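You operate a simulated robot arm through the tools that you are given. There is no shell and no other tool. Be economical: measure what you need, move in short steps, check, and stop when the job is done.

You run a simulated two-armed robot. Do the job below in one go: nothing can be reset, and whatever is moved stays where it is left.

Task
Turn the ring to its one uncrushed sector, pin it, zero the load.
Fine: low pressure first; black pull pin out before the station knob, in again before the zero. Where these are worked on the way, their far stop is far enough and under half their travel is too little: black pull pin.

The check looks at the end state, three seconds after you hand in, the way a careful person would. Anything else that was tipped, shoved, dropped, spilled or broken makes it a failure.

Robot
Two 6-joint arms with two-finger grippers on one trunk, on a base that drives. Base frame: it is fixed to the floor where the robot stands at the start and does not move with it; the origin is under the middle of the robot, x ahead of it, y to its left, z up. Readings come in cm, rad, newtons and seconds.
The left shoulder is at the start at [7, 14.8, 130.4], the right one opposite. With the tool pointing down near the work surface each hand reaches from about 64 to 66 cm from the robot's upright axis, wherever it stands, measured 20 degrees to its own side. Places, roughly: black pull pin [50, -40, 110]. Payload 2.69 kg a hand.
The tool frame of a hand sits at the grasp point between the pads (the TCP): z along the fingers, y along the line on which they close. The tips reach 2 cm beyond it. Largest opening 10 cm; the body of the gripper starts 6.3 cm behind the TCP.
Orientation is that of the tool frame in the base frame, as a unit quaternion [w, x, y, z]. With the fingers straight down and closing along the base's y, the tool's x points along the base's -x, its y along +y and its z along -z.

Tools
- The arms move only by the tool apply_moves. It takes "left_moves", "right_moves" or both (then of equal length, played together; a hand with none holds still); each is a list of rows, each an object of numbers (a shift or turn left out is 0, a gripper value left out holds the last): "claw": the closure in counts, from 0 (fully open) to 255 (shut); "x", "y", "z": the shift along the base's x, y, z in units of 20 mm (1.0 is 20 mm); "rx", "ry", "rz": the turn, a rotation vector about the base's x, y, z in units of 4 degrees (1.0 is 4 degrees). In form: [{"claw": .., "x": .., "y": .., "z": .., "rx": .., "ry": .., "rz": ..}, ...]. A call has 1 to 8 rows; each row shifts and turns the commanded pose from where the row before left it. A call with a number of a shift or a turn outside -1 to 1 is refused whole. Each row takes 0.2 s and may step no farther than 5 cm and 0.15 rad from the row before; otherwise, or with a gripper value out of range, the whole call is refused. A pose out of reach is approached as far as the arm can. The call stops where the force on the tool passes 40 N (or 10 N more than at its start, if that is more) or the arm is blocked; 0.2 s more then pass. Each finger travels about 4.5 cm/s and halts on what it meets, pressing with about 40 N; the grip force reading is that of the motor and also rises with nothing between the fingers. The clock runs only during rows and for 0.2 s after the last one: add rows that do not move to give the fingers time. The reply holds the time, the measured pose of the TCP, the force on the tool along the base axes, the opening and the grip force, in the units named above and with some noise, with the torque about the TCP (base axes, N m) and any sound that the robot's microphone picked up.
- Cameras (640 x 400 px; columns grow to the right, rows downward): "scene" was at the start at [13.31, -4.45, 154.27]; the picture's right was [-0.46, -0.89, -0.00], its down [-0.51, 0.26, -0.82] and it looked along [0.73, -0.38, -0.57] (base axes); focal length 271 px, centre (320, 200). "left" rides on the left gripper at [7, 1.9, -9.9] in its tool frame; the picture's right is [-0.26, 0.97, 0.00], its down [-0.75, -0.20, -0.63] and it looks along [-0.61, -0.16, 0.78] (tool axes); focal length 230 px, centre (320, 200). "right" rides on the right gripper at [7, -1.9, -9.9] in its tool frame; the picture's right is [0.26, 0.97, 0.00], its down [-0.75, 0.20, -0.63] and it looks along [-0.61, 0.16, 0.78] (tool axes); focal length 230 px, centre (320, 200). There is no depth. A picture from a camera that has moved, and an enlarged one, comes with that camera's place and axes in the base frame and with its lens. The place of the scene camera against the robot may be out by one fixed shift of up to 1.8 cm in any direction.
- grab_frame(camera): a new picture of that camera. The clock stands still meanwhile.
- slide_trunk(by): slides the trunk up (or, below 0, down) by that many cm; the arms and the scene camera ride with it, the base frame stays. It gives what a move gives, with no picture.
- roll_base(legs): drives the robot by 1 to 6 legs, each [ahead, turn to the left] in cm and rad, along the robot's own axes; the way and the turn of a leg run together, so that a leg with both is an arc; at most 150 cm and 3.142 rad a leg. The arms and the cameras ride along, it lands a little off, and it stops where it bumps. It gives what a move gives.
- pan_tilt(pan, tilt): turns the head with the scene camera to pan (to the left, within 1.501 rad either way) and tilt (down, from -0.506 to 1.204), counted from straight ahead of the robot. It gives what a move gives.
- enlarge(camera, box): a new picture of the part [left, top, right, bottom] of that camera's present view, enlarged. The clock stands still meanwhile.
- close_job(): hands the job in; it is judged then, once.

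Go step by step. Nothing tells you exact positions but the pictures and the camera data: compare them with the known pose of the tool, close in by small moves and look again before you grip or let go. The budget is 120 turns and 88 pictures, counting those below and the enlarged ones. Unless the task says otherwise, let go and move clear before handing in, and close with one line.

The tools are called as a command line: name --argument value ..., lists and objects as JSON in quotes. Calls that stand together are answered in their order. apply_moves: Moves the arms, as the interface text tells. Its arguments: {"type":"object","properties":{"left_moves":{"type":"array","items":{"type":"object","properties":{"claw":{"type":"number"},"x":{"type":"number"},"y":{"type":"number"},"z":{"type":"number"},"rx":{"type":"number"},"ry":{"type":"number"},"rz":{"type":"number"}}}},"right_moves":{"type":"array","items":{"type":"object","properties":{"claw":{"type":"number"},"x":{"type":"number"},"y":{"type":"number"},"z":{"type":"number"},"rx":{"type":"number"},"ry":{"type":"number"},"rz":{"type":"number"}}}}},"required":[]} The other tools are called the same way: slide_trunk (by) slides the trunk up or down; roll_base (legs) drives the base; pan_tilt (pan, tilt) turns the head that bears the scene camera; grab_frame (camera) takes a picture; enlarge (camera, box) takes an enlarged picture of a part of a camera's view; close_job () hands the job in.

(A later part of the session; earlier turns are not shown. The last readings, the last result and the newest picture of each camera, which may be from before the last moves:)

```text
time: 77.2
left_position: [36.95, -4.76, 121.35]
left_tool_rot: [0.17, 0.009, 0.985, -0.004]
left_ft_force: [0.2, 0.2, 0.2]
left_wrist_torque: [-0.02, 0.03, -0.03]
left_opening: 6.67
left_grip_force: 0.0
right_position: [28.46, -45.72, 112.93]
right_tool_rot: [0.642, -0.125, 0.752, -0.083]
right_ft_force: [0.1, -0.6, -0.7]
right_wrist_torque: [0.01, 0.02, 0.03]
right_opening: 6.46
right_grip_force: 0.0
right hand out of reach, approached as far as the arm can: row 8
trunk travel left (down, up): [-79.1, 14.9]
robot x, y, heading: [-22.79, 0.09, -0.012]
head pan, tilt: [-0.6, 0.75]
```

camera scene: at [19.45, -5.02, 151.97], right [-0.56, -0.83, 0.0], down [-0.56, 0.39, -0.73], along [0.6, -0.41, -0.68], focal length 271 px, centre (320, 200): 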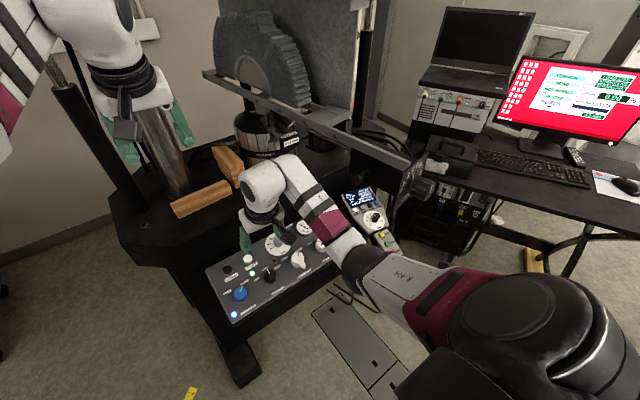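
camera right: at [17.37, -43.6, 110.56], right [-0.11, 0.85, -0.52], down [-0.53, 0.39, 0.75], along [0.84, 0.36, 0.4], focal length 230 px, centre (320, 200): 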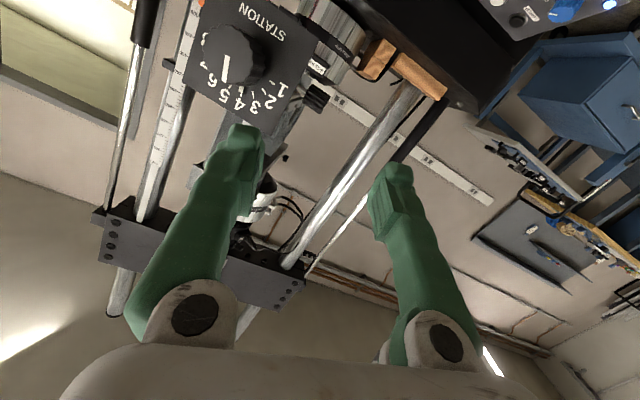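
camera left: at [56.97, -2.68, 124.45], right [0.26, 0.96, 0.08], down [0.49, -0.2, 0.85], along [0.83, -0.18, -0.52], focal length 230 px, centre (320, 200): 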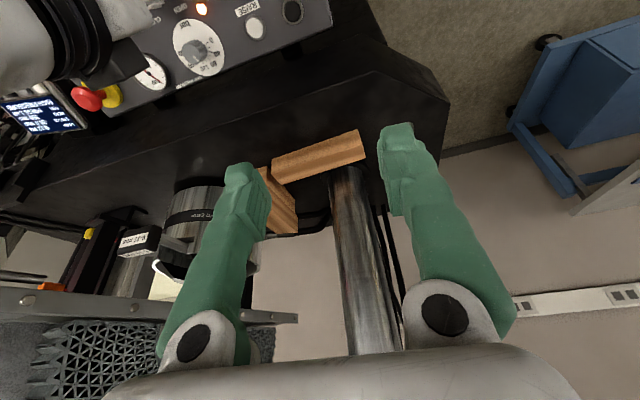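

In front of the knob and in reach. I'll align with the knob axis and pre-roll counter-clockwise.

apply_moves --right_moves '[{"rx": 0.09, "ry": -0.77, "rz": 0.39}, {"rx": 0.09, "ry": -0.77, "rz": 0.39}, {"rx": 0.09, "ry": -0.77, "rz": 0.39}, {"rx": -1, "ry": -0.1}, {"rx": -1, "ry": -0.1}, {"rx": -1, "ry": -0.1}, {"rx": -1, "ry": -0.1}, {"rx": -1, "ry": -0.1}]'

grab_frame --camera "right"

```text
time: 79.0
left_position: [36.9, -4.69, 121.49]
left_tool_rot: [0.169, 0.01, 0.986, -0.004]
left_ft_force: [-0.2, 1.0, -0.6]
left_wrist_torque: [-0.01, -0.01, -0.01]
left_opening: 6.67
left_grip_force: 0.1
right_position: [28.92, -45.37, 112.82]
right_tool_rot: [0.68, -0.263, 0.659, -0.183]
right_ft_force: [0.2, -0.8, -0.1]
right_wrist_torque: [0.0, 0.01, 0.03]
right_opening: 6.48
right_grip_force: 0.1
right hand out of reach, approached as far as the arm can: row 1
trunk travel left (down, up): [-79.1, 14.9]
robot x, y, heading: [-22.89, 0.64, -0.007]
head pan, tilt: [-0.6, 0.75]
```

```text
31 pictures are left
camera right: at [19.87, -52.16, 108.46], right [-0.08, 0.62, -0.78], down [-0.69, 0.53, 0.49], along [0.72, 0.58, 0.39], focal length 230 px, centre (320, 200)
```

right: 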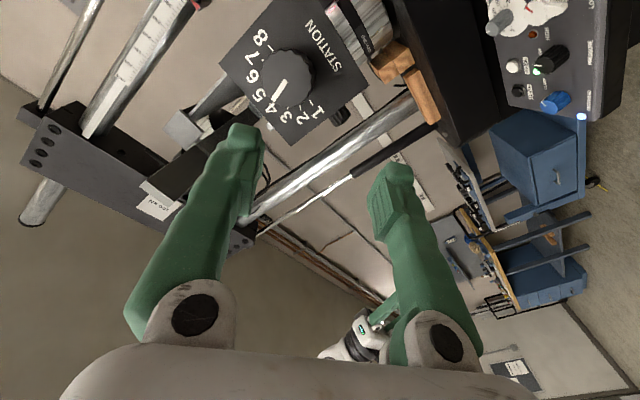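

The knob face is at about (41,−47.5,113.4). I'll move closer and re-measure.

apply_moves --right_moves '[{"x": 0.6, "y": -0.4, "z": 0.1}, {"x": 0.6, "y": -0.4, "z": 0.1}, {"x": 0.6, "y": -0.2, "z": 0.1}]'

grab_frame --camera "right"

```text
time: 79.8
left_position: [36.85, -4.69, 121.43]
left_tool_rot: [0.17, 0.01, 0.985, -0.005]
left_ft_force: [0.3, 0.2, 0.5]
left_wrist_torque: [0.01, 0.03, 0.0]
left_opening: 6.67
left_grip_force: 0.1
right_position: [29.88, -46.89, 113.99]
right_tool_rot: [0.681, -0.261, 0.659, -0.182]
right_ft_force: [0.4, 0.1, -0.5]
right_wrist_torque: [-0.01, 0.02, 0.02]
right_opening: 6.47
right_grip_force: 0.0
right hand out of reach, approached as far as the arm can: row 1, 2, 3
trunk travel left (down, up): [-79.1, 14.9]
robot x, y, heading: [-22.91, -0.04, -0.003]
head pan, tilt: [-0.6, 0.75]
```

```text
30 pictures are left
camera right: at [20.72, -53.55, 109.58], right [-0.07, 0.62, -0.78], down [-0.69, 0.53, 0.49], along [0.72, 0.58, 0.39], focal length 230 px, centre (320, 200)
```

right: 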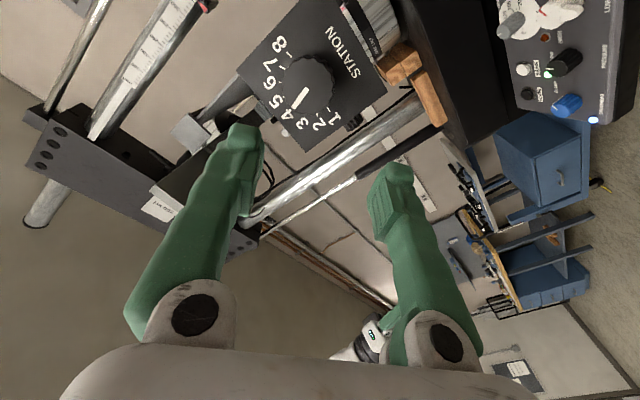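

The arm is at its outer edge, so I'll pull the hand back slightly, centre it on the knob, open wider, and drive the base forward to approach.

apply_moves --right_moves '[{"x": -0.7, "y": -0.3, "z": -0.1, "claw": 20}, {"x": -0.7, "y": -0.3, "z": -0.1}, {"x": -0.6}]'

roll_base --legs '[[9, 0]]'

grab_frame --camera "right"

```text
time: 80.7
left_position: [36.73, -4.72, 121.37]
left_tool_rot: [0.169, 0.009, 0.985, -0.004]
left_ft_force: [0.2, 0.3, 0.6]
left_wrist_torque: [0.02, -0.02, -0.02]
left_opening: 6.68
left_grip_force: 0.1
right_position: [26.47, -48.65, 113.23]
right_tool_rot: [0.681, -0.262, 0.659, -0.182]
right_ft_force: [-0.3, 0.9, -0.6]
right_wrist_torque: [0.03, -0.02, 0.02]
right_opening: 9.24
right_grip_force: 0.0
right hand out of reach, approached as far as the arm can: row 3
trunk travel left (down, up): [-79.1, 14.9]
robot x, y, heading: [-22.98, -0.1, -0.004]
head pan, tilt: [-0.6, 0.75]
```

```text
time: 81.8
left_position: [45.19, -5.25, 122.21]
left_tool_rot: [0.173, 0.011, 0.985, -0.004]
left_ft_force: [-0.9, -0.2, -0.1]
left_wrist_torque: [0.02, -0.05, -0.01]
left_opening: 6.68
left_grip_force: 0.1
right_position: [34.74, -49.02, 113.55]
right_tool_rot: [0.685, -0.259, 0.658, -0.179]
right_ft_force: [0.0, -0.2, -2.0]
right_wrist_torque: [0.01, -0.14, 0.02]
right_opening: 9.21
right_grip_force: 0.0
trunk travel left (down, up): [-79.1, 14.9]
robot x, y, heading: [-13.9, -0.29, -0.004]
head pan, tilt: [-0.6, 0.75]
```

```text
29 pictures are left
camera right: at [25.62, -55.67, 109.03], right [-0.07, 0.62, -0.78], down [-0.7, 0.53, 0.49], along [0.71, 0.58, 0.4], focal length 230 px, centre (320, 200)
```

right: 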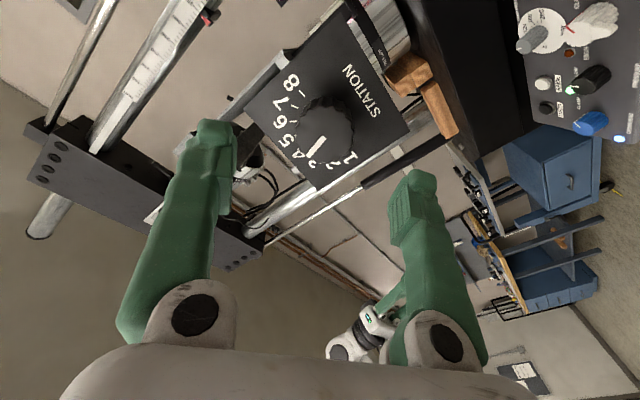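

The knob is exactly on the tool axis, about 8 cm ahead. I'll correct for the axis yaw and roll another 5.5 cm forward.

apply_moves --right_moves '[{"y": 0.4}]'

roll_base --legs '[[5.5, 0]]'

grab_frame --camera "right"

```text
time: 82.2
left_position: [46.09, -4.93, 121.75]
left_tool_rot: [0.17, 0.008, 0.985, -0.004]
left_ft_force: [1.3, -0.2, -0.3]
left_wrist_torque: [0.01, 0.11, 0.0]
left_opening: 6.68
left_grip_force: 0.1
right_position: [35.86, -48.79, 113.2]
right_tool_rot: [0.683, -0.261, 0.658, -0.18]
right_ft_force: [-0.2, 0.5, 1.6]
right_wrist_torque: [-0.02, 0.15, -0.14]
right_opening: 9.22
right_grip_force: 0.1
right hand out of reach, approached as far as the arm can: row 1
trunk travel left (down, up): [-79.1, 14.9]
robot x, y, heading: [-14.15, -0.25, -0.002]
head pan, tilt: [-0.6, 0.75]
```

```text
time: 83.1
left_position: [51.15, -5.99, 122.78]
left_tool_rot: [0.175, 0.011, 0.984, -0.003]
left_ft_force: [0.7, -0.2, 0.6]
left_wrist_torque: [0.05, 0.09, 0.02]
left_opening: 6.67
left_grip_force: 0.0
right_position: [40.55, -49.48, 113.4]
right_tool_rot: [0.687, -0.25, 0.66, -0.173]
right_ft_force: [1.5, -3.1, -1.1]
right_wrist_torque: [0.01, -0.06, 0.23]
right_opening: 9.24
right_grip_force: 0.1
trunk travel left (down, up): [-79.1, 14.9]
robot x, y, heading: [-8.05, -0.2, -0.008]
head pan, tilt: [-0.6, 0.75]
```

```text
28 pictures are left
camera right: at [31.52, -56.08, 108.82], right [-0.07, 0.64, -0.76], down [-0.7, 0.52, 0.5], along [0.71, 0.57, 0.41], focal length 230 px, centre (320, 200)
```

right: 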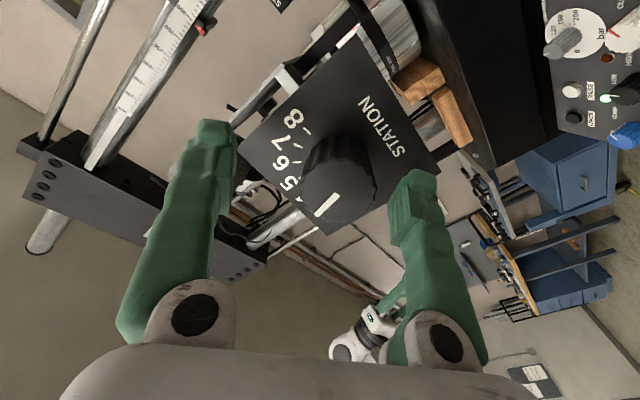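

The knob is about 1.6 cm to the left of the tool axis, with its face ~2 cm ahead. I'll shift left, then advance.

apply_moves --right_moves '[{"y": 0.45, "z": 0.1}, {"y": 0.4}]'

grab_frame --camera "right"

```text
time: 83.7
left_position: [51.28, -5.88, 122.78]
left_tool_rot: [0.176, 0.01, 0.984, -0.004]
left_ft_force: [-0.4, -0.9, 0.4]
left_wrist_torque: [-0.04, 0.04, -0.01]
left_opening: 6.67
left_grip_force: 0.1
right_position: [40.78, -49.56, 113.49]
right_tool_rot: [0.687, -0.253, 0.66, -0.17]
right_ft_force: [1.0, -0.6, 0.9]
right_wrist_torque: [0.03, -0.01, 0.12]
right_opening: 9.23
right_grip_force: 0.0
right hand out of reach, approached as far as the arm can: row 1, 2
trunk travel left (down, up): [-79.1, 14.9]
robot x, y, heading: [-8.23, -0.3, -0.007]
head pan, tilt: [-0.6, 0.75]
```

```text
27 pictures are left
camera right: at [31.81, -56.2, 108.84], right [-0.08, 0.64, -0.76], down [-0.7, 0.51, 0.5], along [0.71, 0.57, 0.41], focal length 230 px, centre (320, 200)
```

right: 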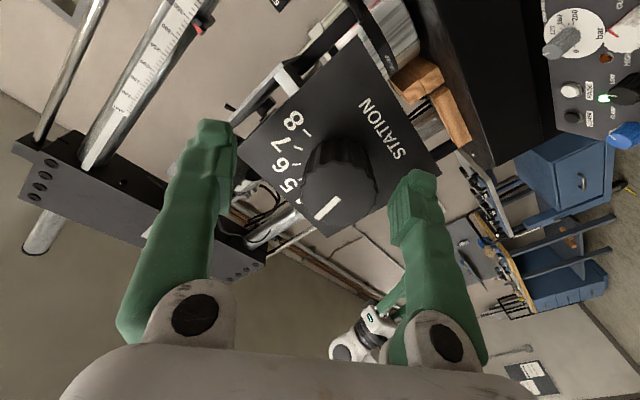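

I'm at the inner edge of the reach shell, so I'll combine the advance with the leftward shift.

apply_moves --right_moves '[{"x": 0.3, "y": 0.2, "z": 0.05}, {"x": 0.3, "y": 0.25}, {"x": 0.3, "y": 0.25}]'

grab_frame --camera "right"

```text
time: 84.5
left_position: [50.52, -5.9, 123.14]
left_tool_rot: [0.179, 0.011, 0.984, -0.004]
left_ft_force: [-0.1, -1.0, -0.1]
left_wrist_torque: [-0.02, -0.02, 0.02]
left_opening: 6.68
left_grip_force: 0.1
right_position: [41.66, -47.97, 113.89]
right_tool_rot: [0.689, -0.249, 0.658, -0.174]
right_ft_force: [-0.3, 0.3, 0.9]
right_wrist_torque: [-0.01, -0.06, 0.02]
right_opening: 9.21
right_grip_force: 0.0
trunk travel left (down, up): [-79.1, 14.9]
robot x, y, heading: [-8.3, 0.03, -0.006]
head pan, tilt: [-0.6, 0.75]
```

```text
26 pictures are left
camera right: at [32.6, -54.65, 109.19], right [-0.07, 0.64, -0.76], down [-0.7, 0.52, 0.49], along [0.71, 0.57, 0.41], focal length 230 px, centre (320, 200)
```

right: 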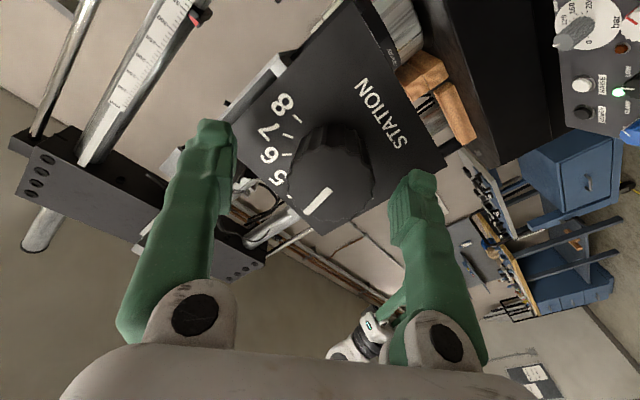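

apply_moves --right_moves '[{"x": 0.25, "y": 0.15, "z": 0.04}, {"x": 0.25, "y": 0.15, "z": 0.04}, {"x": 0.25, "y": 0.13, "z": 0.02}]'

grab_frame --camera "right"

```text
time: 85.3
left_position: [50.64, -5.98, 123.08]
left_tool_rot: [0.178, 0.011, 0.984, -0.004]
left_ft_force: [0.1, -0.8, -0.4]
left_wrist_torque: [0.04, -0.01, -0.01]
left_opening: 6.68
left_grip_force: 0.1
right_position: [43.29, -47.13, 114.09]
right_tool_rot: [0.689, -0.25, 0.658, -0.173]
right_ft_force: [-0.1, 0.2, 0.3]
right_wrist_torque: [0.01, 0.0, 0.02]
right_opening: 9.2
right_grip_force: 0.0
trunk travel left (down, up): [-79.1, 14.9]
robot x, y, heading: [-8.15, 0.05, -0.006]
head pan, tilt: [-0.6, 0.75]
```

```text
25 pictures are left
camera right: at [34.28, -53.77, 109.35], right [-0.07, 0.64, -0.76], down [-0.7, 0.52, 0.5], along [0.71, 0.57, 0.41], focal length 230 px, centre (320, 200)
```

right: 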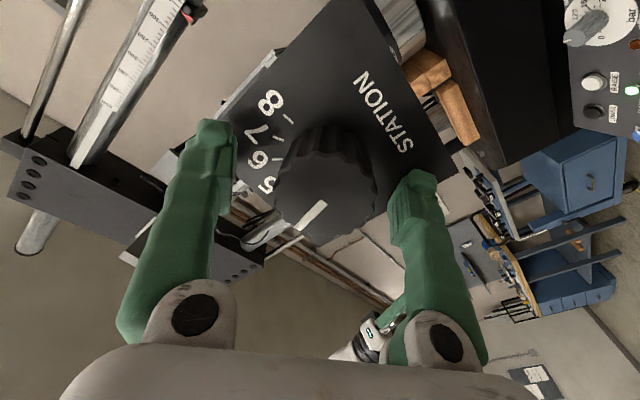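

Centred on the knob with the tips well over it. Closing.

apply_moves --right_moves '[{"claw": 255}, {"claw": 255}, {"claw": 255}, {"claw": 255}]'

```text
time: 86.3
left_position: [50.57, -5.81, 123.14]
left_tool_rot: [0.178, 0.01, 0.984, -0.004]
left_ft_force: [-0.8, -0.7, -0.6]
left_wrist_torque: [-0.04, -0.04, -0.03]
left_opening: 6.68
left_grip_force: 0.0
right_position: [43.44, -47.06, 113.93]
right_tool_rot: [0.689, -0.25, 0.658, -0.172]
right_ft_force: [-3.6, 8.0, -0.7]
right_wrist_torque: [-0.12, 0.07, 1.06]
right_opening: 4.44
right_grip_force: 31.3
trunk travel left (down, up): [-79.1, 14.9]
robot x, y, heading: [-8.21, -0.19, -0.001]
head pan, tilt: [-0.6, 0.75]
```

Now turning clockwise (toward 5, 6).

apply_moves --right_moves '[{"rx": 0.98, "ry": 0.12}, {"rx": 0.98, "ry": 0.12}, {"rx": 0.98, "ry": 0.12}, {"rx": 0.98, "ry": 0.12}, {"rx": 0.98, "ry": 0.12}, {"rx": 0.98, "ry": 0.12}]'

grab_frame --camera "right"

```text
time: 87.7
left_position: [50.75, -5.98, 122.95]
left_tool_rot: [0.178, 0.012, 0.984, -0.003]
left_ft_force: [0.0, -0.6, 0.5]
left_wrist_torque: [-0.04, -0.01, 0.0]
left_opening: 6.72
left_grip_force: 0.0
right_position: [43.5, -47.52, 113.95]
right_tool_rot: [0.708, -0.106, 0.697, -0.028]
right_ft_force: [5.2, -5.1, 1.8]
right_wrist_torque: [-1.12, -0.21, 0.88]
right_opening: 4.45
right_grip_force: 39.5
trunk travel left (down, up): [-79.1, 14.9]
robot x, y, heading: [-8.07, -0.28, -0.007]
head pan, tilt: [-0.6, 0.75]
```

```text
24 pictures are left
camera right: at [34.07, -51.55, 107.57], right [-0.1, 0.89, -0.44], down [-0.67, 0.27, 0.69], along [0.74, 0.36, 0.57], focal length 230 px, centre (320, 200)
```

right: 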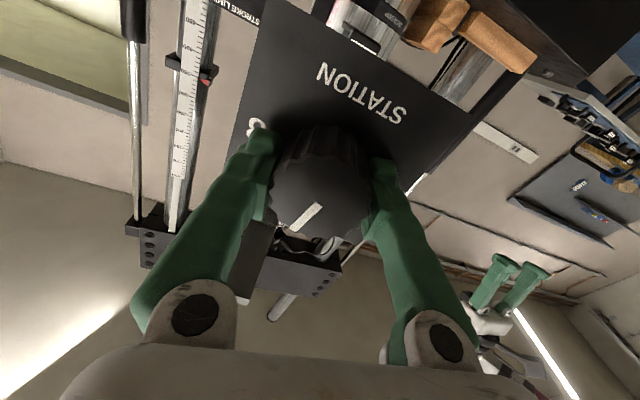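

The knob follows (24° so far). Continuing another 24°, then checking the pointer from the scene camera.

apply_moves --right_moves '[{"rx": 0.98, "ry": 0.12}, {"rx": 0.98, "ry": 0.12}, {"rx": 0.98, "ry": 0.12}, {"rx": 0.98, "ry": 0.12}, {"rx": 0.98, "ry": 0.12}, {"rx": 0.98, "ry": 0.12}]'

pan_tilt --pan -0.6 --tilt 0.5

grab_frame --camera "scene"

```text
time: 89.0
left_position: [50.75, -6.37, 122.99]
left_tool_rot: [0.177, 0.012, 0.984, -0.002]
left_ft_force: [0.2, 0.0, 0.2]
left_wrist_torque: [-0.01, -0.03, 0.03]
left_opening: 6.67
left_grip_force: 0.0
right_position: [43.48, -47.67, 113.98]
right_tool_rot: [0.701, 0.024, 0.705, 0.101]
right_ft_force: [7.4, -7.5, 2.9]
right_wrist_torque: [0.48, -0.35, 0.88]
right_opening: 4.45
right_grip_force: 39.7
trunk travel left (down, up): [-79.1, 14.9]
robot x, y, heading: [-8.25, -0.13, -0.006]
head pan, tilt: [-0.6, 0.75]
stopped in row 6 (right hand): the force on the tool passed its limit at 41 N (the readings are from after the stop); the commanded pose is now the measured one
```

```text
time: 89.8
left_position: [50.73, -6.32, 123.02]
left_tool_rot: [0.178, 0.012, 0.984, -0.003]
left_ft_force: [0.6, 0.2, -0.1]
left_wrist_torque: [-0.01, -0.05, -0.01]
left_opening: 6.67
left_grip_force: 0.1
right_position: [43.6, -47.56, 114.01]
right_tool_rot: [0.701, 0.023, 0.706, 0.101]
right_ft_force: [10.0, -11.5, 6.5]
right_wrist_torque: [0.5, -0.4, 1.33]
right_opening: 4.44
right_grip_force: 39.8
trunk travel left (down, up): [-79.1, 14.9]
robot x, y, heading: [-8.47, 0.05, -0.011]
head pan, tilt: [-0.6, 0.499]
```

```text
23 pictures are left
camera scene: at [4.98, -6.06, 148.13], right [-0.57, -0.82, 0.0], down [-0.4, 0.28, -0.88], along [0.72, -0.5, -0.48], focal length 271 px, centre (320, 200)
```

scene: 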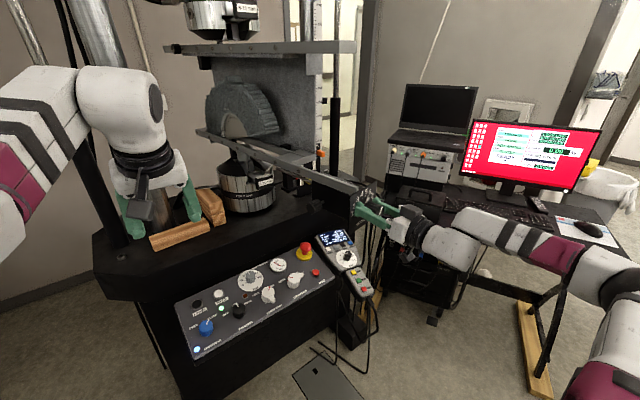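

enlarge --camera "scene" --box '[340, 165, 420, 215]'

enlarge --camera "scene" --box '[200, 75, 288, 130]'

```text
8.00 times, centred on (380, 190) of scene
camera zoom: at [4.98, -6.06, 148.13], right [-0.57, -0.82, 0.0], down [-0.4, 0.28, -0.88], along [0.72, -0.5, -0.48], focal length 2166 px, centre (-160, 280)
```

zoom: 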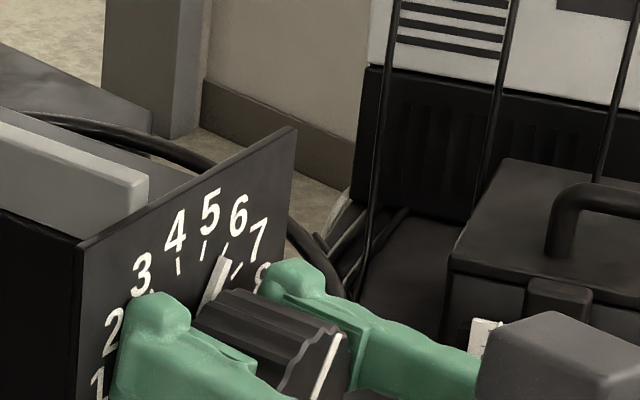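

```text
7.27 times, centred on (244, 102) of scene
camera zoom: at [4.98, -6.06, 148.13], right [-0.57, -0.82, 0.0], down [-0.4, 0.28, -0.88], along [0.72, -0.5, -0.48], focal length 1969 px, centre (873, 909)
```

zoom: 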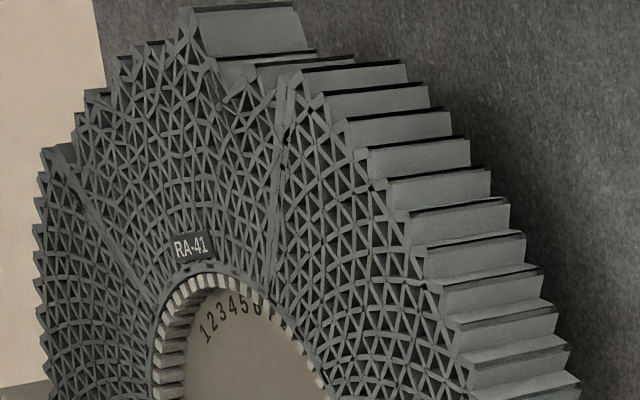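

The pointer now stands at 6 and the tall uncrushed column has come to the top of the ring. I'll release and verify.

apply_moves --right_moves '[{"claw": 20}, {"claw": 20}, {"claw": 20}, {"claw": 20}]'

enlarge --camera "scene" --box '[345, 175, 393, 205]'

```text
time: 90.8
left_position: [50.63, -4.85, 123.23]
left_tool_rot: [0.179, 0.009, 0.984, -0.008]
left_ft_force: [-0.1, 0.6, 0.2]
left_wrist_torque: [-0.1, -0.01, -0.01]
left_opening: 6.7
left_grip_force: 0.0
right_position: [43.31, -46.39, 114.55]
right_tool_rot: [0.702, 0.017, 0.706, 0.097]
right_ft_force: [-1.9, -2.1, -0.3]
right_wrist_torque: [-0.05, 0.05, -0.05]
right_opening: 9.33
right_grip_force: 1.7
trunk travel left (down, up): [-79.1, 14.9]
robot x, y, heading: [-8.23, -0.24, -0.005]
head pan, tilt: [-0.6, 0.499]
```

```text
13.33 times, centred on (369, 190) of scene
camera zoom: at [4.68, -4.58, 148.2], right [-0.57, -0.82, 0.01], down [-0.39, 0.26, -0.88], along [0.72, -0.5, -0.47], focal length 3610 px, centre (-333, 333)
```

zoom: 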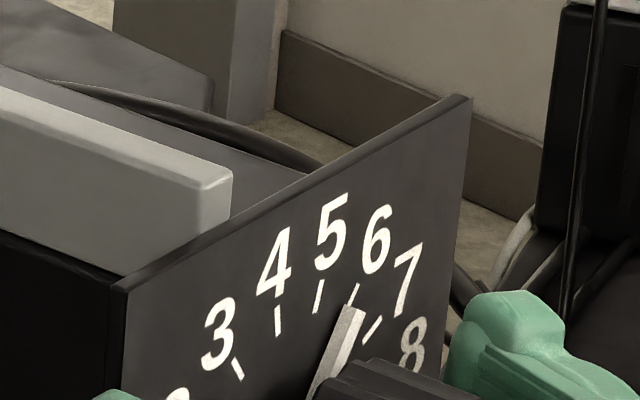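

The pointer is on 6. I'll back straight off the knob with the base.

roll_base --legs '[[-14, 0]]'

grab_frame --camera "right"

```text
time: 92.1
left_position: [36.68, -5.91, 122.94]
left_tool_rot: [0.178, 0.013, 0.984, -0.004]
left_ft_force: [0.9, -0.6, -0.2]
left_wrist_torque: [0.01, 0.02, -0.01]
left_opening: 6.67
left_grip_force: 0.1
right_position: [29.35, -47.31, 114.15]
right_tool_rot: [0.701, 0.024, 0.706, 0.097]
right_ft_force: [0.3, 0.2, -0.1]
right_wrist_torque: [0.01, 0.01, 0.01]
right_opening: 9.22
right_grip_force: 0.1
trunk travel left (down, up): [-79.1, 14.9]
robot x, y, heading: [-22.27, 0.14, -0.008]
head pan, tilt: [-0.6, 0.499]
```

```text
19 pictures are left
camera right: at [19.67, -48.91, 107.01], right [-0.1, 0.99, -0.09], down [-0.64, 0.0, 0.77], along [0.76, 0.14, 0.63], focal length 230 px, centre (320, 200)
```

right: 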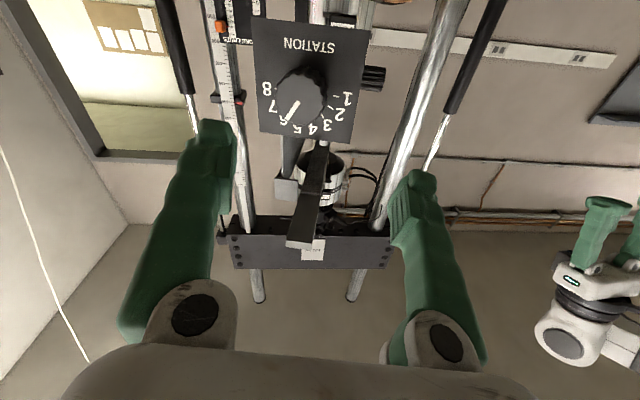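

Station 6 is confirmed. To push the pin back in, I'll close the fingers, yaw the hand to point diagonally right-forward, and move it to the pin's left side, after backing off a bit more.

roll_base --legs '[[-10, 0]]'

apply_moves --right_moves '[{"rz": -1, "y": 1, "x": 0.6, "claw": 255}, {"rz": -1, "y": 1, "x": 0.6}, {"rz": -1, "y": 1, "x": 0.6}, {"rz": -1, "y": 1, "x": 0.6}, {"rz": -1, "y": 1, "x": 0.6}, {"rz": -1, "y": 1, "x": 0.6}, {"rz": -1, "y": 1, "x": 0.6}, {"rz": -1, "y": 1, "x": 0.6}]'

```text
time: 93.3
left_position: [27.12, -5.87, 122.77]
left_tool_rot: [0.175, 0.013, 0.984, -0.003]
left_ft_force: [0.1, 0.3, 1.4]
left_wrist_torque: [0.04, -0.05, 0.01]
left_opening: 6.67
left_grip_force: 0.1
right_position: [19.79, -47.14, 113.87]
right_tool_rot: [0.7, 0.024, 0.707, 0.099]
right_ft_force: [0.4, -0.2, 0.2]
right_wrist_torque: [0.01, 0.03, 0.0]
right_opening: 9.2
right_grip_force: 0.2
trunk travel left (down, up): [-79.1, 14.9]
robot x, y, heading: [-32.43, 0.52, -0.008]
head pan, tilt: [-0.6, 0.499]
```

```text
time: 95.1
left_position: [26.66, -5.85, 123.16]
left_tool_rot: [0.178, 0.013, 0.984, -0.003]
left_ft_force: [0.2, 0.3, 0.3]
left_wrist_torque: [-0.01, 0.02, 0.02]
left_opening: 6.67
left_grip_force: 0.0
right_position: [32.39, -44.13, 116.6]
right_tool_rot: [0.686, 0.164, 0.707, -0.04]
right_ft_force: [0.3, 0.2, -0.3]
right_wrist_torque: [-0.02, 0.01, 0.0]
right_opening: 0.0
right_grip_force: 29.4
right hand out of reach, approached as far as the arm can: row 2, 3, 4, 6, 7, 8
trunk travel left (down, up): [-79.1, 14.9]
robot x, y, heading: [-32.37, -0.03, -0.008]
head pan, tilt: [-0.6, 0.499]
```

The shell bends away there; the tool-down pose that worked before is the safer choice. I'll rotate back to that exact orientation, lowering the hand as I go.

apply_moves --right_moves '[{"rx": 0.582, "ry": 0.58, "rz": -0.556, "x": -0.24, "y": 0.24, "z": -0.41, "claw": 70}, {"rx": 0.582, "ry": 0.58, "rz": -0.556, "x": -0.24, "y": 0.24, "z": -0.41}, {"rx": 0.582, "ry": 0.58, "rz": -0.556, "x": -0.24, "y": 0.24, "z": -0.41}, {"rx": 0.582, "ry": 0.58, "rz": -0.556, "x": -0.24, "y": 0.24, "z": -0.41}, {"rx": 0.582, "ry": 0.58, "rz": -0.556, "x": -0.24, "y": 0.24, "z": -0.41}, {"rx": 0.582, "ry": 0.58, "rz": -0.556, "x": -0.24, "y": 0.24, "z": -0.41}, {"rx": 0.582, "ry": 0.58, "rz": -0.556, "x": -0.24, "y": 0.24, "z": -0.41}, {"rx": 0.582, "ry": 0.58, "rz": -0.556, "x": -0.24, "y": 0.24, "z": -0.41}]'

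apply_moves --right_moves '[{"rx": 0.582, "ry": 0.58, "rz": -0.556, "x": -0.24, "y": 0.24, "z": -0.41}, {"rx": 0.582, "ry": 0.58, "rz": -0.556, "x": -0.24, "y": 0.24, "z": -0.41}, {"rx": 0.582, "ry": 0.58, "rz": -0.556, "x": -0.24, "y": 0.24, "z": -0.41}, {"rx": 0.582, "ry": 0.58, "rz": -0.556, "x": -0.24, "y": 0.24, "z": -0.41}, {"rx": 0.582, "ry": 0.58, "rz": -0.556, "x": -0.24, "y": 0.24, "z": -0.41}, {"rx": 0.582, "ry": 0.58, "rz": -0.556, "x": -0.24, "y": 0.24, "z": -0.41}, {"rx": 0.582, "ry": 0.58, "rz": -0.556, "x": -0.24, "y": 0.24, "z": -0.41}, {"rx": 0.582, "ry": 0.58, "rz": -0.556, "x": -0.24, "y": 0.24, "z": -0.41}]'

apply_moves --right_moves '[{"rx": 0.582, "ry": 0.58, "rz": -0.556, "x": -0.24, "y": 0.24, "z": -0.41}, {"rx": 0.582, "ry": 0.58, "rz": -0.556, "x": -0.24, "y": 0.24, "z": -0.41}, {"rx": 0.582, "ry": 0.58, "rz": -0.556, "x": -0.24, "y": 0.24, "z": -0.41}, {"rx": 0.582, "ry": 0.58, "rz": -0.556, "x": -0.24, "y": 0.24, "z": -0.41}, {"rx": 0.582, "ry": 0.58, "rz": -0.556, "x": -0.24, "y": 0.24, "z": -0.41}, {"rx": 0.582, "ry": 0.58, "rz": -0.556, "x": -0.24, "y": 0.24, "z": -0.41}, {"rx": 0.582, "ry": 0.58, "rz": -0.556, "x": -0.24, "y": 0.24, "z": -0.41}]'

```text
time: 96.9
left_position: [26.7, -5.79, 123.13]
left_tool_rot: [0.178, 0.012, 0.984, -0.002]
left_ft_force: [0.2, 0.1, 0.2]
left_wrist_torque: [-0.02, -0.01, 0.0]
left_opening: 6.67
left_grip_force: 0.0
right_position: [27.06, -44.48, 113.33]
right_tool_rot: [0.52, 0.376, 0.764, -0.071]
right_ft_force: [0.3, -0.1, 0.3]
right_wrist_torque: [-0.02, 0.0, 0.02]
right_opening: 7.26
right_grip_force: 0.2
right hand out of reach, approached as far as the arm can: row 1, 2, 3, 4, 5, 6, 8
trunk travel left (down, up): [-79.1, 14.9]
robot x, y, heading: [-32.64, 0.03, -0.005]
head pan, tilt: [-0.6, 0.499]
```

```text
time: 98.7
left_position: [26.69, -5.75, 123.03]
left_tool_rot: [0.179, 0.013, 0.984, -0.003]
left_ft_force: [0.1, 0.2, -0.2]
left_wrist_torque: [0.03, -0.01, 0.0]
left_opening: 6.66
left_grip_force: 0.0
right_position: [22.74, -41.3, 107.02]
right_tool_rot: [0.306, 0.55, 0.772, -0.086]
right_ft_force: [-0.3, 0.7, -0.1]
right_wrist_torque: [0.01, -0.03, -0.02]
right_opening: 7.27
right_grip_force: 0.1
right hand out of reach, approached as far as the arm can: row 2, 4
trunk travel left (down, up): [-79.1, 14.9]
robot x, y, heading: [-31.92, -0.12, -0.004]
head pan, tilt: [-0.6, 0.499]
```

```text
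time: 100.3
left_position: [26.65, -5.89, 123.15]
left_tool_rot: [0.178, 0.013, 0.984, -0.003]
left_ft_force: [-0.7, 0.7, -0.3]
left_wrist_torque: [0.02, 0.01, -0.02]
left_opening: 6.65
left_grip_force: 0.0
right_position: [20.67, -39.02, 100.07]
right_tool_rot: [0.099, 0.669, 0.73, -0.095]
right_ft_force: [0.4, 0.1, 0.0]
right_wrist_torque: [-0.02, 0.0, -0.03]
right_opening: 7.26
right_grip_force: 0.0
right hand out of reach, approached as far as the arm can: row 4, 5, 6, 7
trunk travel left (down, up): [-79.1, 14.9]
robot x, y, heading: [-32.51, 0.33, -0.005]
head pan, tilt: [-0.6, 0.499]
```

apply_moves --right_moves '[{"z": -1}, {"z": -0.5, "y": 0.6, "x": 0.1}, {"y": 0.7, "x": 0.1}, {"y": 0.7, "x": 0.1}, {"y": 0.7}, {"y": 0.7}]'

slide_trunk --by 14

```text
time: 101.7
left_position: [26.58, -5.88, 123.09]
left_tool_rot: [0.177, 0.013, 0.984, -0.003]
left_ft_force: [0.5, 0.1, 0.0]
left_wrist_torque: [-0.03, 0.02, 0.0]
left_opening: 6.66
left_grip_force: 0.0
right_position: [20.11, -35.02, 96.79]
right_tool_rot: [0.098, 0.669, 0.731, -0.089]
right_ft_force: [0.0, 0.5, 0.5]
right_wrist_torque: [0.01, 0.02, 0.01]
right_opening: 7.23
right_grip_force: 0.0
right hand out of reach, approached as far as the arm can: row 4, 5, 6
trunk travel left (down, up): [-79.1, 14.9]
robot x, y, heading: [-32.12, 0.21, -0.007]
head pan, tilt: [-0.6, 0.499]
```

```text
time: 103.4
left_position: [26.58, -5.88, 137.04]
left_tool_rot: [0.178, 0.013, 0.984, -0.003]
left_ft_force: [-0.2, -0.3, -0.9]
left_wrist_torque: [-0.02, 0.01, 0.04]
left_opening: 6.67
left_grip_force: 0.1
right_position: [20.25, -35.13, 110.84]
right_tool_rot: [0.099, 0.669, 0.731, -0.089]
right_ft_force: [-1.0, -1.0, -0.5]
right_wrist_torque: [0.02, 0.01, -0.02]
right_opening: 7.27
right_grip_force: 0.1
trunk travel left (down, up): [-93.1, 0.9]
robot x, y, heading: [-32.37, 0.06, -0.007]
head pan, tilt: [-0.6, 0.499]
```

I need ~5 cm more clearance from the pin while driving in, so I'll roll forward on an S-curve that shifts the robot about 5 cm left.

roll_base --legs '[[16, 0.3], [15.5, -0.3]]'

grab_frame --camera "right"

```text
time: 105.2
left_position: [39.99, 9.32, 143.79]
left_tool_rot: [0.247, -0.108, 0.963, 0.006]
left_ft_force: [-1.9, 0.1, 1.2]
left_wrist_torque: [-0.02, -0.22, -0.02]
left_opening: 6.67
left_grip_force: 0.1
right_position: [39.07, -18.91, 112.56]
right_tool_rot: [0.142, 0.564, 0.813, -0.038]
right_ft_force: [-0.5, -0.1, -0.4]
right_wrist_torque: [0.05, 0.02, 0.0]
right_opening: 7.24
right_grip_force: 0.1
trunk travel left (down, up): [-93.1, 0.9]
robot x, y, heading: [-15.22, 2.63, 0.268]
head pan, tilt: [-0.6, 0.499]
stopped in leg 2: the robot was blocked; the commanded pose is now the measured one
```

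```text
18 pictures are left
camera right: at [33.32, -11.04, 120.06], right [0.81, 0.58, 0.03], down [0.31, -0.47, 0.83], along [0.49, -0.66, -0.56], focal length 230 px, centre (320, 200)
```

right: 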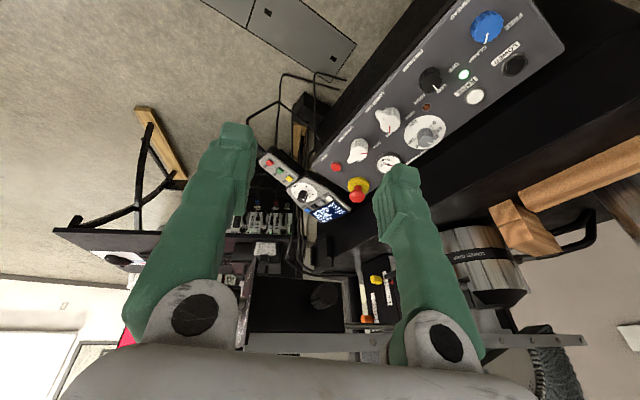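

That was the arm's sway at the curve change, with no contact in sight. Continuing with the second half of the S-curve.

roll_base --legs '[[15, -0.268]]'

grab_frame --camera "right"

```text
time: 106.5
left_position: [55.65, -3.57, 142.97]
left_tool_rot: [0.236, 0.02, 0.971, -0.02]
left_ft_force: [-1.4, 0.3, 1.7]
left_wrist_torque: [-0.02, -0.03, -0.03]
left_opening: 6.65
left_grip_force: 0.0
right_position: [47.83, -30.67, 111.52]
right_tool_rot: [0.128, 0.665, 0.734, -0.054]
right_ft_force: [2.9, -1.1, -1.1]
right_wrist_torque: [0.12, 0.23, -0.04]
right_opening: 7.24
right_grip_force: 0.1
trunk travel left (down, up): [-93.1, 0.9]
robot x, y, heading: [-0.86, 4.76, 0.007]
head pan, tilt: [-0.6, 0.499]
```

```text
17 pictures are left
camera right: at [44.4, -21.7, 119.11], right [0.93, 0.35, 0.02], down [0.19, -0.54, 0.82], along [0.3, -0.76, -0.58], focal length 230 px, centre (320, 200)
```

right: 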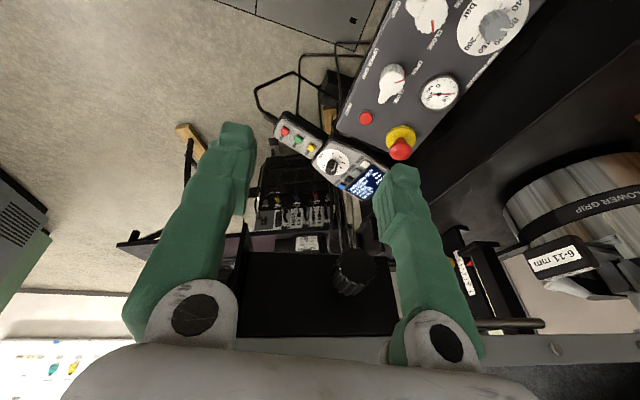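

The pin is at about (52.7,−35.9,113.3). I'll close the fist and line it up in front of the pin face.

apply_moves --right_moves '[{"x": 0.8, "z": 0.2, "claw": 255}, {"x": 0.8, "z": 0.2}, {"x": 0.8, "z": 0.2}, {"z": 0.1}]'

grab_frame --camera "right"

```text
time: 107.5
left_position: [56.48, -3.94, 142.67]
left_tool_rot: [0.234, 0.02, 0.972, -0.018]
left_ft_force: [0.6, -0.5, 0.2]
left_wrist_torque: [0.02, 0.05, 0.01]
left_opening: 6.7
left_grip_force: 0.1
right_position: [53.37, -31.01, 112.32]
right_tool_rot: [0.124, 0.665, 0.735, -0.054]
right_ft_force: [0.0, 0.4, -0.1]
right_wrist_torque: [0.02, 0.01, -0.03]
right_opening: 0.0
right_grip_force: 12.8
trunk travel left (down, up): [-93.1, 0.9]
robot x, y, heading: [-0.41, 4.89, 0.005]
head pan, tilt: [-0.6, 0.499]
```

```text
16 pictures are left
camera right: at [49.91, -22.09, 120.09], right [0.93, 0.35, 0.02], down [0.19, -0.55, 0.81], along [0.3, -0.76, -0.58], focal length 230 px, centre (320, 200)
```

right: 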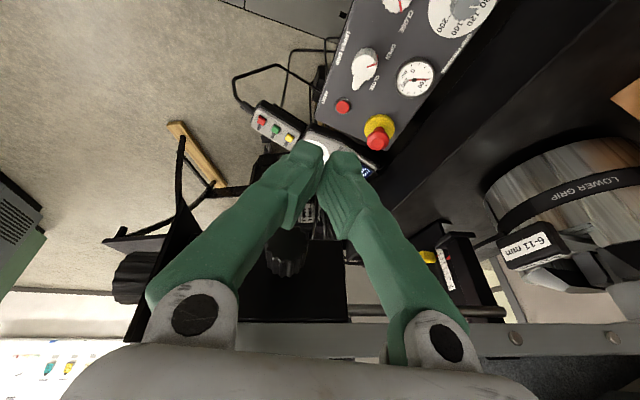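

apply_moves --right_moves '[{"z": 0.4, "y": -0.5, "x": -0.1}, {"z": 0.2, "y": -0.5}, {"y": -0.4}, {"y": -0.2}, {"y": -0.2}, {"y": -0.2}]'

grab_frame --camera "right"

```text
time: 108.9
left_position: [56.47, -3.75, 142.7]
left_tool_rot: [0.234, 0.02, 0.972, -0.019]
left_ft_force: [-0.4, -0.5, 0.7]
left_wrist_torque: [0.04, 0.01, -0.01]
left_opening: 6.67
left_grip_force: 0.1
right_position: [53.13, -35.07, 113.76]
right_tool_rot: [0.125, 0.665, 0.734, -0.055]
right_ft_force: [0.2, 2.9, 2.4]
right_wrist_torque: [0.04, -0.05, 0.09]
right_opening: 0.0
right_grip_force: 29.5
trunk travel left (down, up): [-93.1, 0.9]
robot x, y, heading: [-0.75, 4.67, 0.014]
head pan, tilt: [-0.6, 0.499]
```

```text
15 pictures are left
camera right: at [49.64, -25.96, 121.41], right [0.93, 0.35, 0.02], down [0.19, -0.55, 0.82], along [0.3, -0.76, -0.58], focal length 230 px, centre (320, 200)
```

right: 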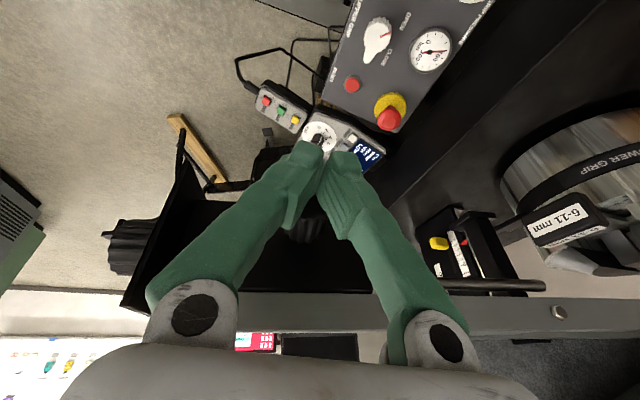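

Contact is made (≈3 N). I'll push in steadily.

apply_moves --right_moves '[{"y": -0.2}, {"y": -0.2}, {"y": -0.2}, {"y": -0.2}]'

```text
time: 109.9
left_position: [56.41, -3.3, 142.79]
left_tool_rot: [0.234, 0.019, 0.972, -0.021]
left_ft_force: [-0.3, -0.6, -0.5]
left_wrist_torque: [0.0, -0.01, -0.04]
left_opening: 6.66
left_grip_force: 0.0
right_position: [53.07, -35.97, 113.76]
right_tool_rot: [0.123, 0.663, 0.736, -0.055]
right_ft_force: [-4.7, 15.3, -6.7]
right_wrist_torque: [0.22, 0.04, 0.09]
right_opening: 0.0
right_grip_force: 29.0
trunk travel left (down, up): [-93.1, 0.9]
robot x, y, heading: [-0.51, 4.76, 0.011]
head pan, tilt: [-0.6, 0.499]
```

apply_moves --right_moves '[{"y": -0.2}, {"y": -0.2}]'

apply_moves --right_moves '[{"y": 0.6}, {"y": 0.6, "x": 0.1}, {"y": 0.6, "x": 0.1, "claw": 60}, {"y": 0.6}]'

grab_frame --camera "right"

```text
time: 110.5
left_position: [56.51, -2.63, 142.68]
left_tool_rot: [0.234, 0.019, 0.972, -0.023]
left_ft_force: [1.0, -0.6, -0.8]
left_wrist_torque: [-0.01, 0.01, 0.01]
left_opening: 6.67
left_grip_force: 0.0
right_position: [53.15, -35.87, 113.73]
right_tool_rot: [0.121, 0.663, 0.737, -0.055]
right_ft_force: [-8.7, 33.3, -14.2]
right_wrist_torque: [0.44, 0.35, 0.22]
right_opening: 0.01
right_grip_force: 29.7
trunk travel left (down, up): [-93.1, 0.9]
robot x, y, heading: [-0.66, 4.81, 0.014]
head pan, tilt: [-0.6, 0.499]
```

```text
time: 111.5
left_position: [56.57, -3.57, 142.63]
left_tool_rot: [0.234, 0.019, 0.972, -0.02]
left_ft_force: [1.2, 0.4, -0.7]
left_wrist_torque: [0.01, 0.06, -0.04]
left_opening: 6.68
left_grip_force: 0.0
right_position: [53.56, -32.27, 113.7]
right_tool_rot: [0.125, 0.664, 0.735, -0.057]
right_ft_force: [-0.6, 0.0, 0.8]
right_wrist_torque: [-0.03, -0.01, -0.02]
right_opening: 5.21
right_grip_force: 0.1
trunk travel left (down, up): [-93.1, 0.9]
robot x, y, heading: [-0.54, 4.9, 0.015]
head pan, tilt: [-0.6, 0.499]
```

```text
14 pictures are left
camera right: at [50.15, -23.24, 121.39], right [0.93, 0.36, 0.02], down [0.19, -0.54, 0.82], along [0.3, -0.76, -0.58], focal length 230 px, centre (320, 200)
```

right: 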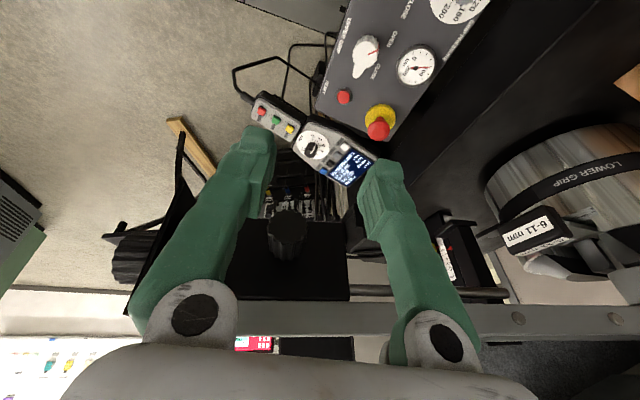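

enlarge --camera "right" --box '[230, 180, 370, 290]'

```text
3.64 times, centred on (300, 235) of right
camera zoom: at [50.15, -23.24, 121.39], right [0.93, 0.36, 0.02], down [0.19, -0.54, 0.82], along [0.3, -0.76, -0.58], focal length 837 px, centre (393, 73)
```

zoom: 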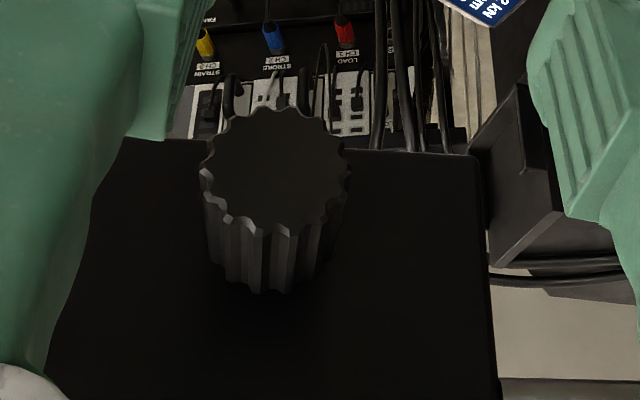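

The pin is seated again: its face is back at y≈−37 and it stopped hard at 33 N. For ZERO on the handset (≈(68,−53,84)) I'll approach from the right of the beam, so first I'll yaw the right hand back and stow the left arm to its side.

apply_moves --right_moves '[{"rz": 1, "y": 0.5}, {"rz": 1, "y": 0.5}, {"rz": 1, "y": 0.5}, {"rz": 1, "y": 0.5}, {"rz": 1, "y": 0.5}, {"rz": 1, "y": 0.5}, {"rz": 1, "y": 0.5}, {"rz": 1, "y": 0.5}]' --left_moves '[{"y": 1, "x": -0.3}, {"y": 1, "x": -0.3}, {"y": 1, "x": -0.3}, {"y": 1, "x": -0.3}, {"y": 1, "x": -0.3}, {"y": 1, "x": -0.3}, {"y": 1, "x": -0.5}, {"y": 1, "x": -0.5}]'

apply_moves --right_moves '[{"rz": 1, "y": 0.5}, {"rz": 1, "y": 0.5}, {"rz": 1, "y": 0.5}, {"rz": 1, "y": 0.5}, {"rz": 1, "y": 0.5}, {"rz": 1, "y": 0.5}, {"rz": 1}, {"rz": 1}]' --left_moves '[{"y": 1, "x": -0.5, "z": -0.3}, {"y": 1, "x": -0.5, "z": -0.3}, {"y": 1, "x": -0.5, "z": -0.3}, {"y": 1, "x": -0.5, "z": -0.3}, {"y": 1, "x": -0.5, "z": -0.3}, {"y": 1, "x": -0.5, "z": -0.3}, {"y": 1, "x": -0.5, "z": -0.3}, {"y": 1, "x": -0.5, "z": -0.3}]'

roll_base --legs '[[-40, 0]]'

```text
time: 113.3
left_position: [58.07, 8.57, 146.31]
left_tool_rot: [0.232, 0.02, 0.972, -0.02]
left_ft_force: [-0.3, 0.7, 1.0]
left_wrist_torque: [-0.04, 0.0, -0.01]
left_opening: 6.68
left_grip_force: 0.0
left hand out of reach, approached as far as the arm can: row 1, 2, 3, 4, 5, 6, 7, 8
right_position: [53.44, -24.38, 113.7]
right_tool_rot: [0.135, 0.435, 0.89, -0.018]
right_ft_force: [-1.1, -0.2, -0.3]
right_wrist_torque: [-0.04, 0.02, 0.0]
right_opening: 7.64
right_grip_force: 0.1
trunk travel left (down, up): [-93.1, 0.9]
robot x, y, heading: [-0.48, 5.12, 0.006]
head pan, tilt: [-0.6, 0.499]
```

```text
time: 115.1
left_position: [61.03, 21.67, 142.8]
left_tool_rot: [0.236, 0.017, 0.971, -0.022]
left_ft_force: [0.6, 0.9, -1.0]
left_wrist_torque: [0.0, -0.02, -0.03]
left_opening: 6.67
left_grip_force: 0.1
left hand out of reach, approached as far as the arm can: row 1, 2, 3, 4, 5, 6, 7, 8
right_position: [53.48, -18.59, 113.68]
right_tool_rot: [0.133, 0.174, 0.975, 0.019]
right_ft_force: [0.5, 0.4, 0.0]
right_wrist_torque: [0.03, 0.01, 0.03]
right_opening: 7.66
right_grip_force: 0.1
trunk travel left (down, up): [-93.1, 0.9]
robot x, y, heading: [-0.88, 4.89, 0.01]
head pan, tilt: [-0.6, 0.499]
```

```text
time: 117.6
left_position: [21.29, 21.42, 142.68]
left_tool_rot: [0.235, 0.014, 0.972, -0.022]
left_ft_force: [0.2, -0.3, -0.9]
left_wrist_torque: [-0.02, 0.0, 0.0]
left_opening: 6.66
left_grip_force: 0.1
right_position: [13.74, -18.79, 113.63]
right_tool_rot: [0.133, 0.173, 0.976, 0.019]
right_ft_force: [0.5, -0.3, -0.3]
right_wrist_torque: [0.02, -0.01, -0.01]
right_opening: 7.66
right_grip_force: 0.1
trunk travel left (down, up): [-93.1, 0.9]
robot x, y, heading: [-40.71, 4.63, 0.011]
head pan, tilt: [-0.6, 0.499]
```

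Continuing the stow in free space.

apply_moves --right_moves '[{"rz": 1}, {"rz": 1}, {"rz": 1}, {"rz": 1}, {"rz": 1}, {}, {}, {}]' --left_moves '[{"y": 1, "x": -0.6, "z": -0.6}, {"y": 1, "x": -0.6, "z": -0.6}, {"y": 1, "x": -0.6, "z": -0.6}, {"y": 1, "x": -0.6, "z": -0.6}, {"y": 1, "x": -0.6, "z": -0.6}, {"y": 1, "x": -0.6, "z": -0.6}, {"y": 1, "x": -0.6, "z": -0.6}, {"y": 1, "x": -0.6, "z": -0.6}]'

roll_base --legs '[[0, -0.6]]'

roll_base --legs '[[0, -0.62]]'

```text
time: 119.4
left_position: [14.34, 36.79, 131.54]
left_tool_rot: [0.238, 0.014, 0.971, -0.023]
left_ft_force: [-0.1, -0.1, 0.5]
left_wrist_torque: [0.03, -0.02, -0.03]
left_opening: 6.66
left_grip_force: 0.0
left hand out of reach, approached as far as the arm can: row 1, 2, 3, 4
right_position: [13.48, -18.48, 113.77]
right_tool_rot: [0.129, 0.001, 0.991, 0.042]
right_ft_force: [-0.3, -0.6, -0.1]
right_wrist_torque: [-0.02, 0.01, -0.01]
right_opening: 7.64
right_grip_force: 0.0
trunk travel left (down, up): [-93.1, 0.9]
robot x, y, heading: [-40.77, 4.32, 0.01]
head pan, tilt: [-0.6, 0.499]
```

```text
time: 121.4
left_position: [23.05, 1.17, 131.65]
left_tool_rot: [0.22, 0.293, 0.926, -0.088]
left_ft_force: [0.4, 0.1, -0.2]
left_wrist_torque: [0.0, 0.02, 0.0]
left_opening: 6.67
left_grip_force: 0.1
right_position: [-8.08, -44.61, 113.77]
right_tool_rot: [0.135, 0.285, 0.949, 0.004]
right_ft_force: [0.4, 0.5, 0.5]
right_wrist_torque: [-0.03, -0.01, -0.01]
right_opening: 7.65
right_grip_force: 0.1
trunk travel left (down, up): [-93.1, 0.9]
robot x, y, heading: [-40.68, 4.73, -0.576]
head pan, tilt: [-0.6, 0.499]
```

```text
time: 123.5
left_position: [8.91, -35.66, 131.67]
left_tool_rot: [0.182, 0.565, 0.79, -0.153]
left_ft_force: [0.4, 0.0, -0.8]
left_wrist_torque: [-0.03, 0.03, -0.01]
left_opening: 6.66
left_grip_force: 0.1
right_position: [-43.05, -54.51, 113.71]
right_tool_rot: [0.13, 0.565, 0.814, -0.039]
right_ft_force: [0.4, 0.1, 0.2]
right_wrist_torque: [0.01, 0.02, -0.04]
right_opening: 7.64
right_grip_force: 0.0
trunk travel left (down, up): [-93.1, 0.9]
robot x, y, heading: [-40.93, 4.45, -1.203]
head pan, tilt: [-0.6, 0.499]
```

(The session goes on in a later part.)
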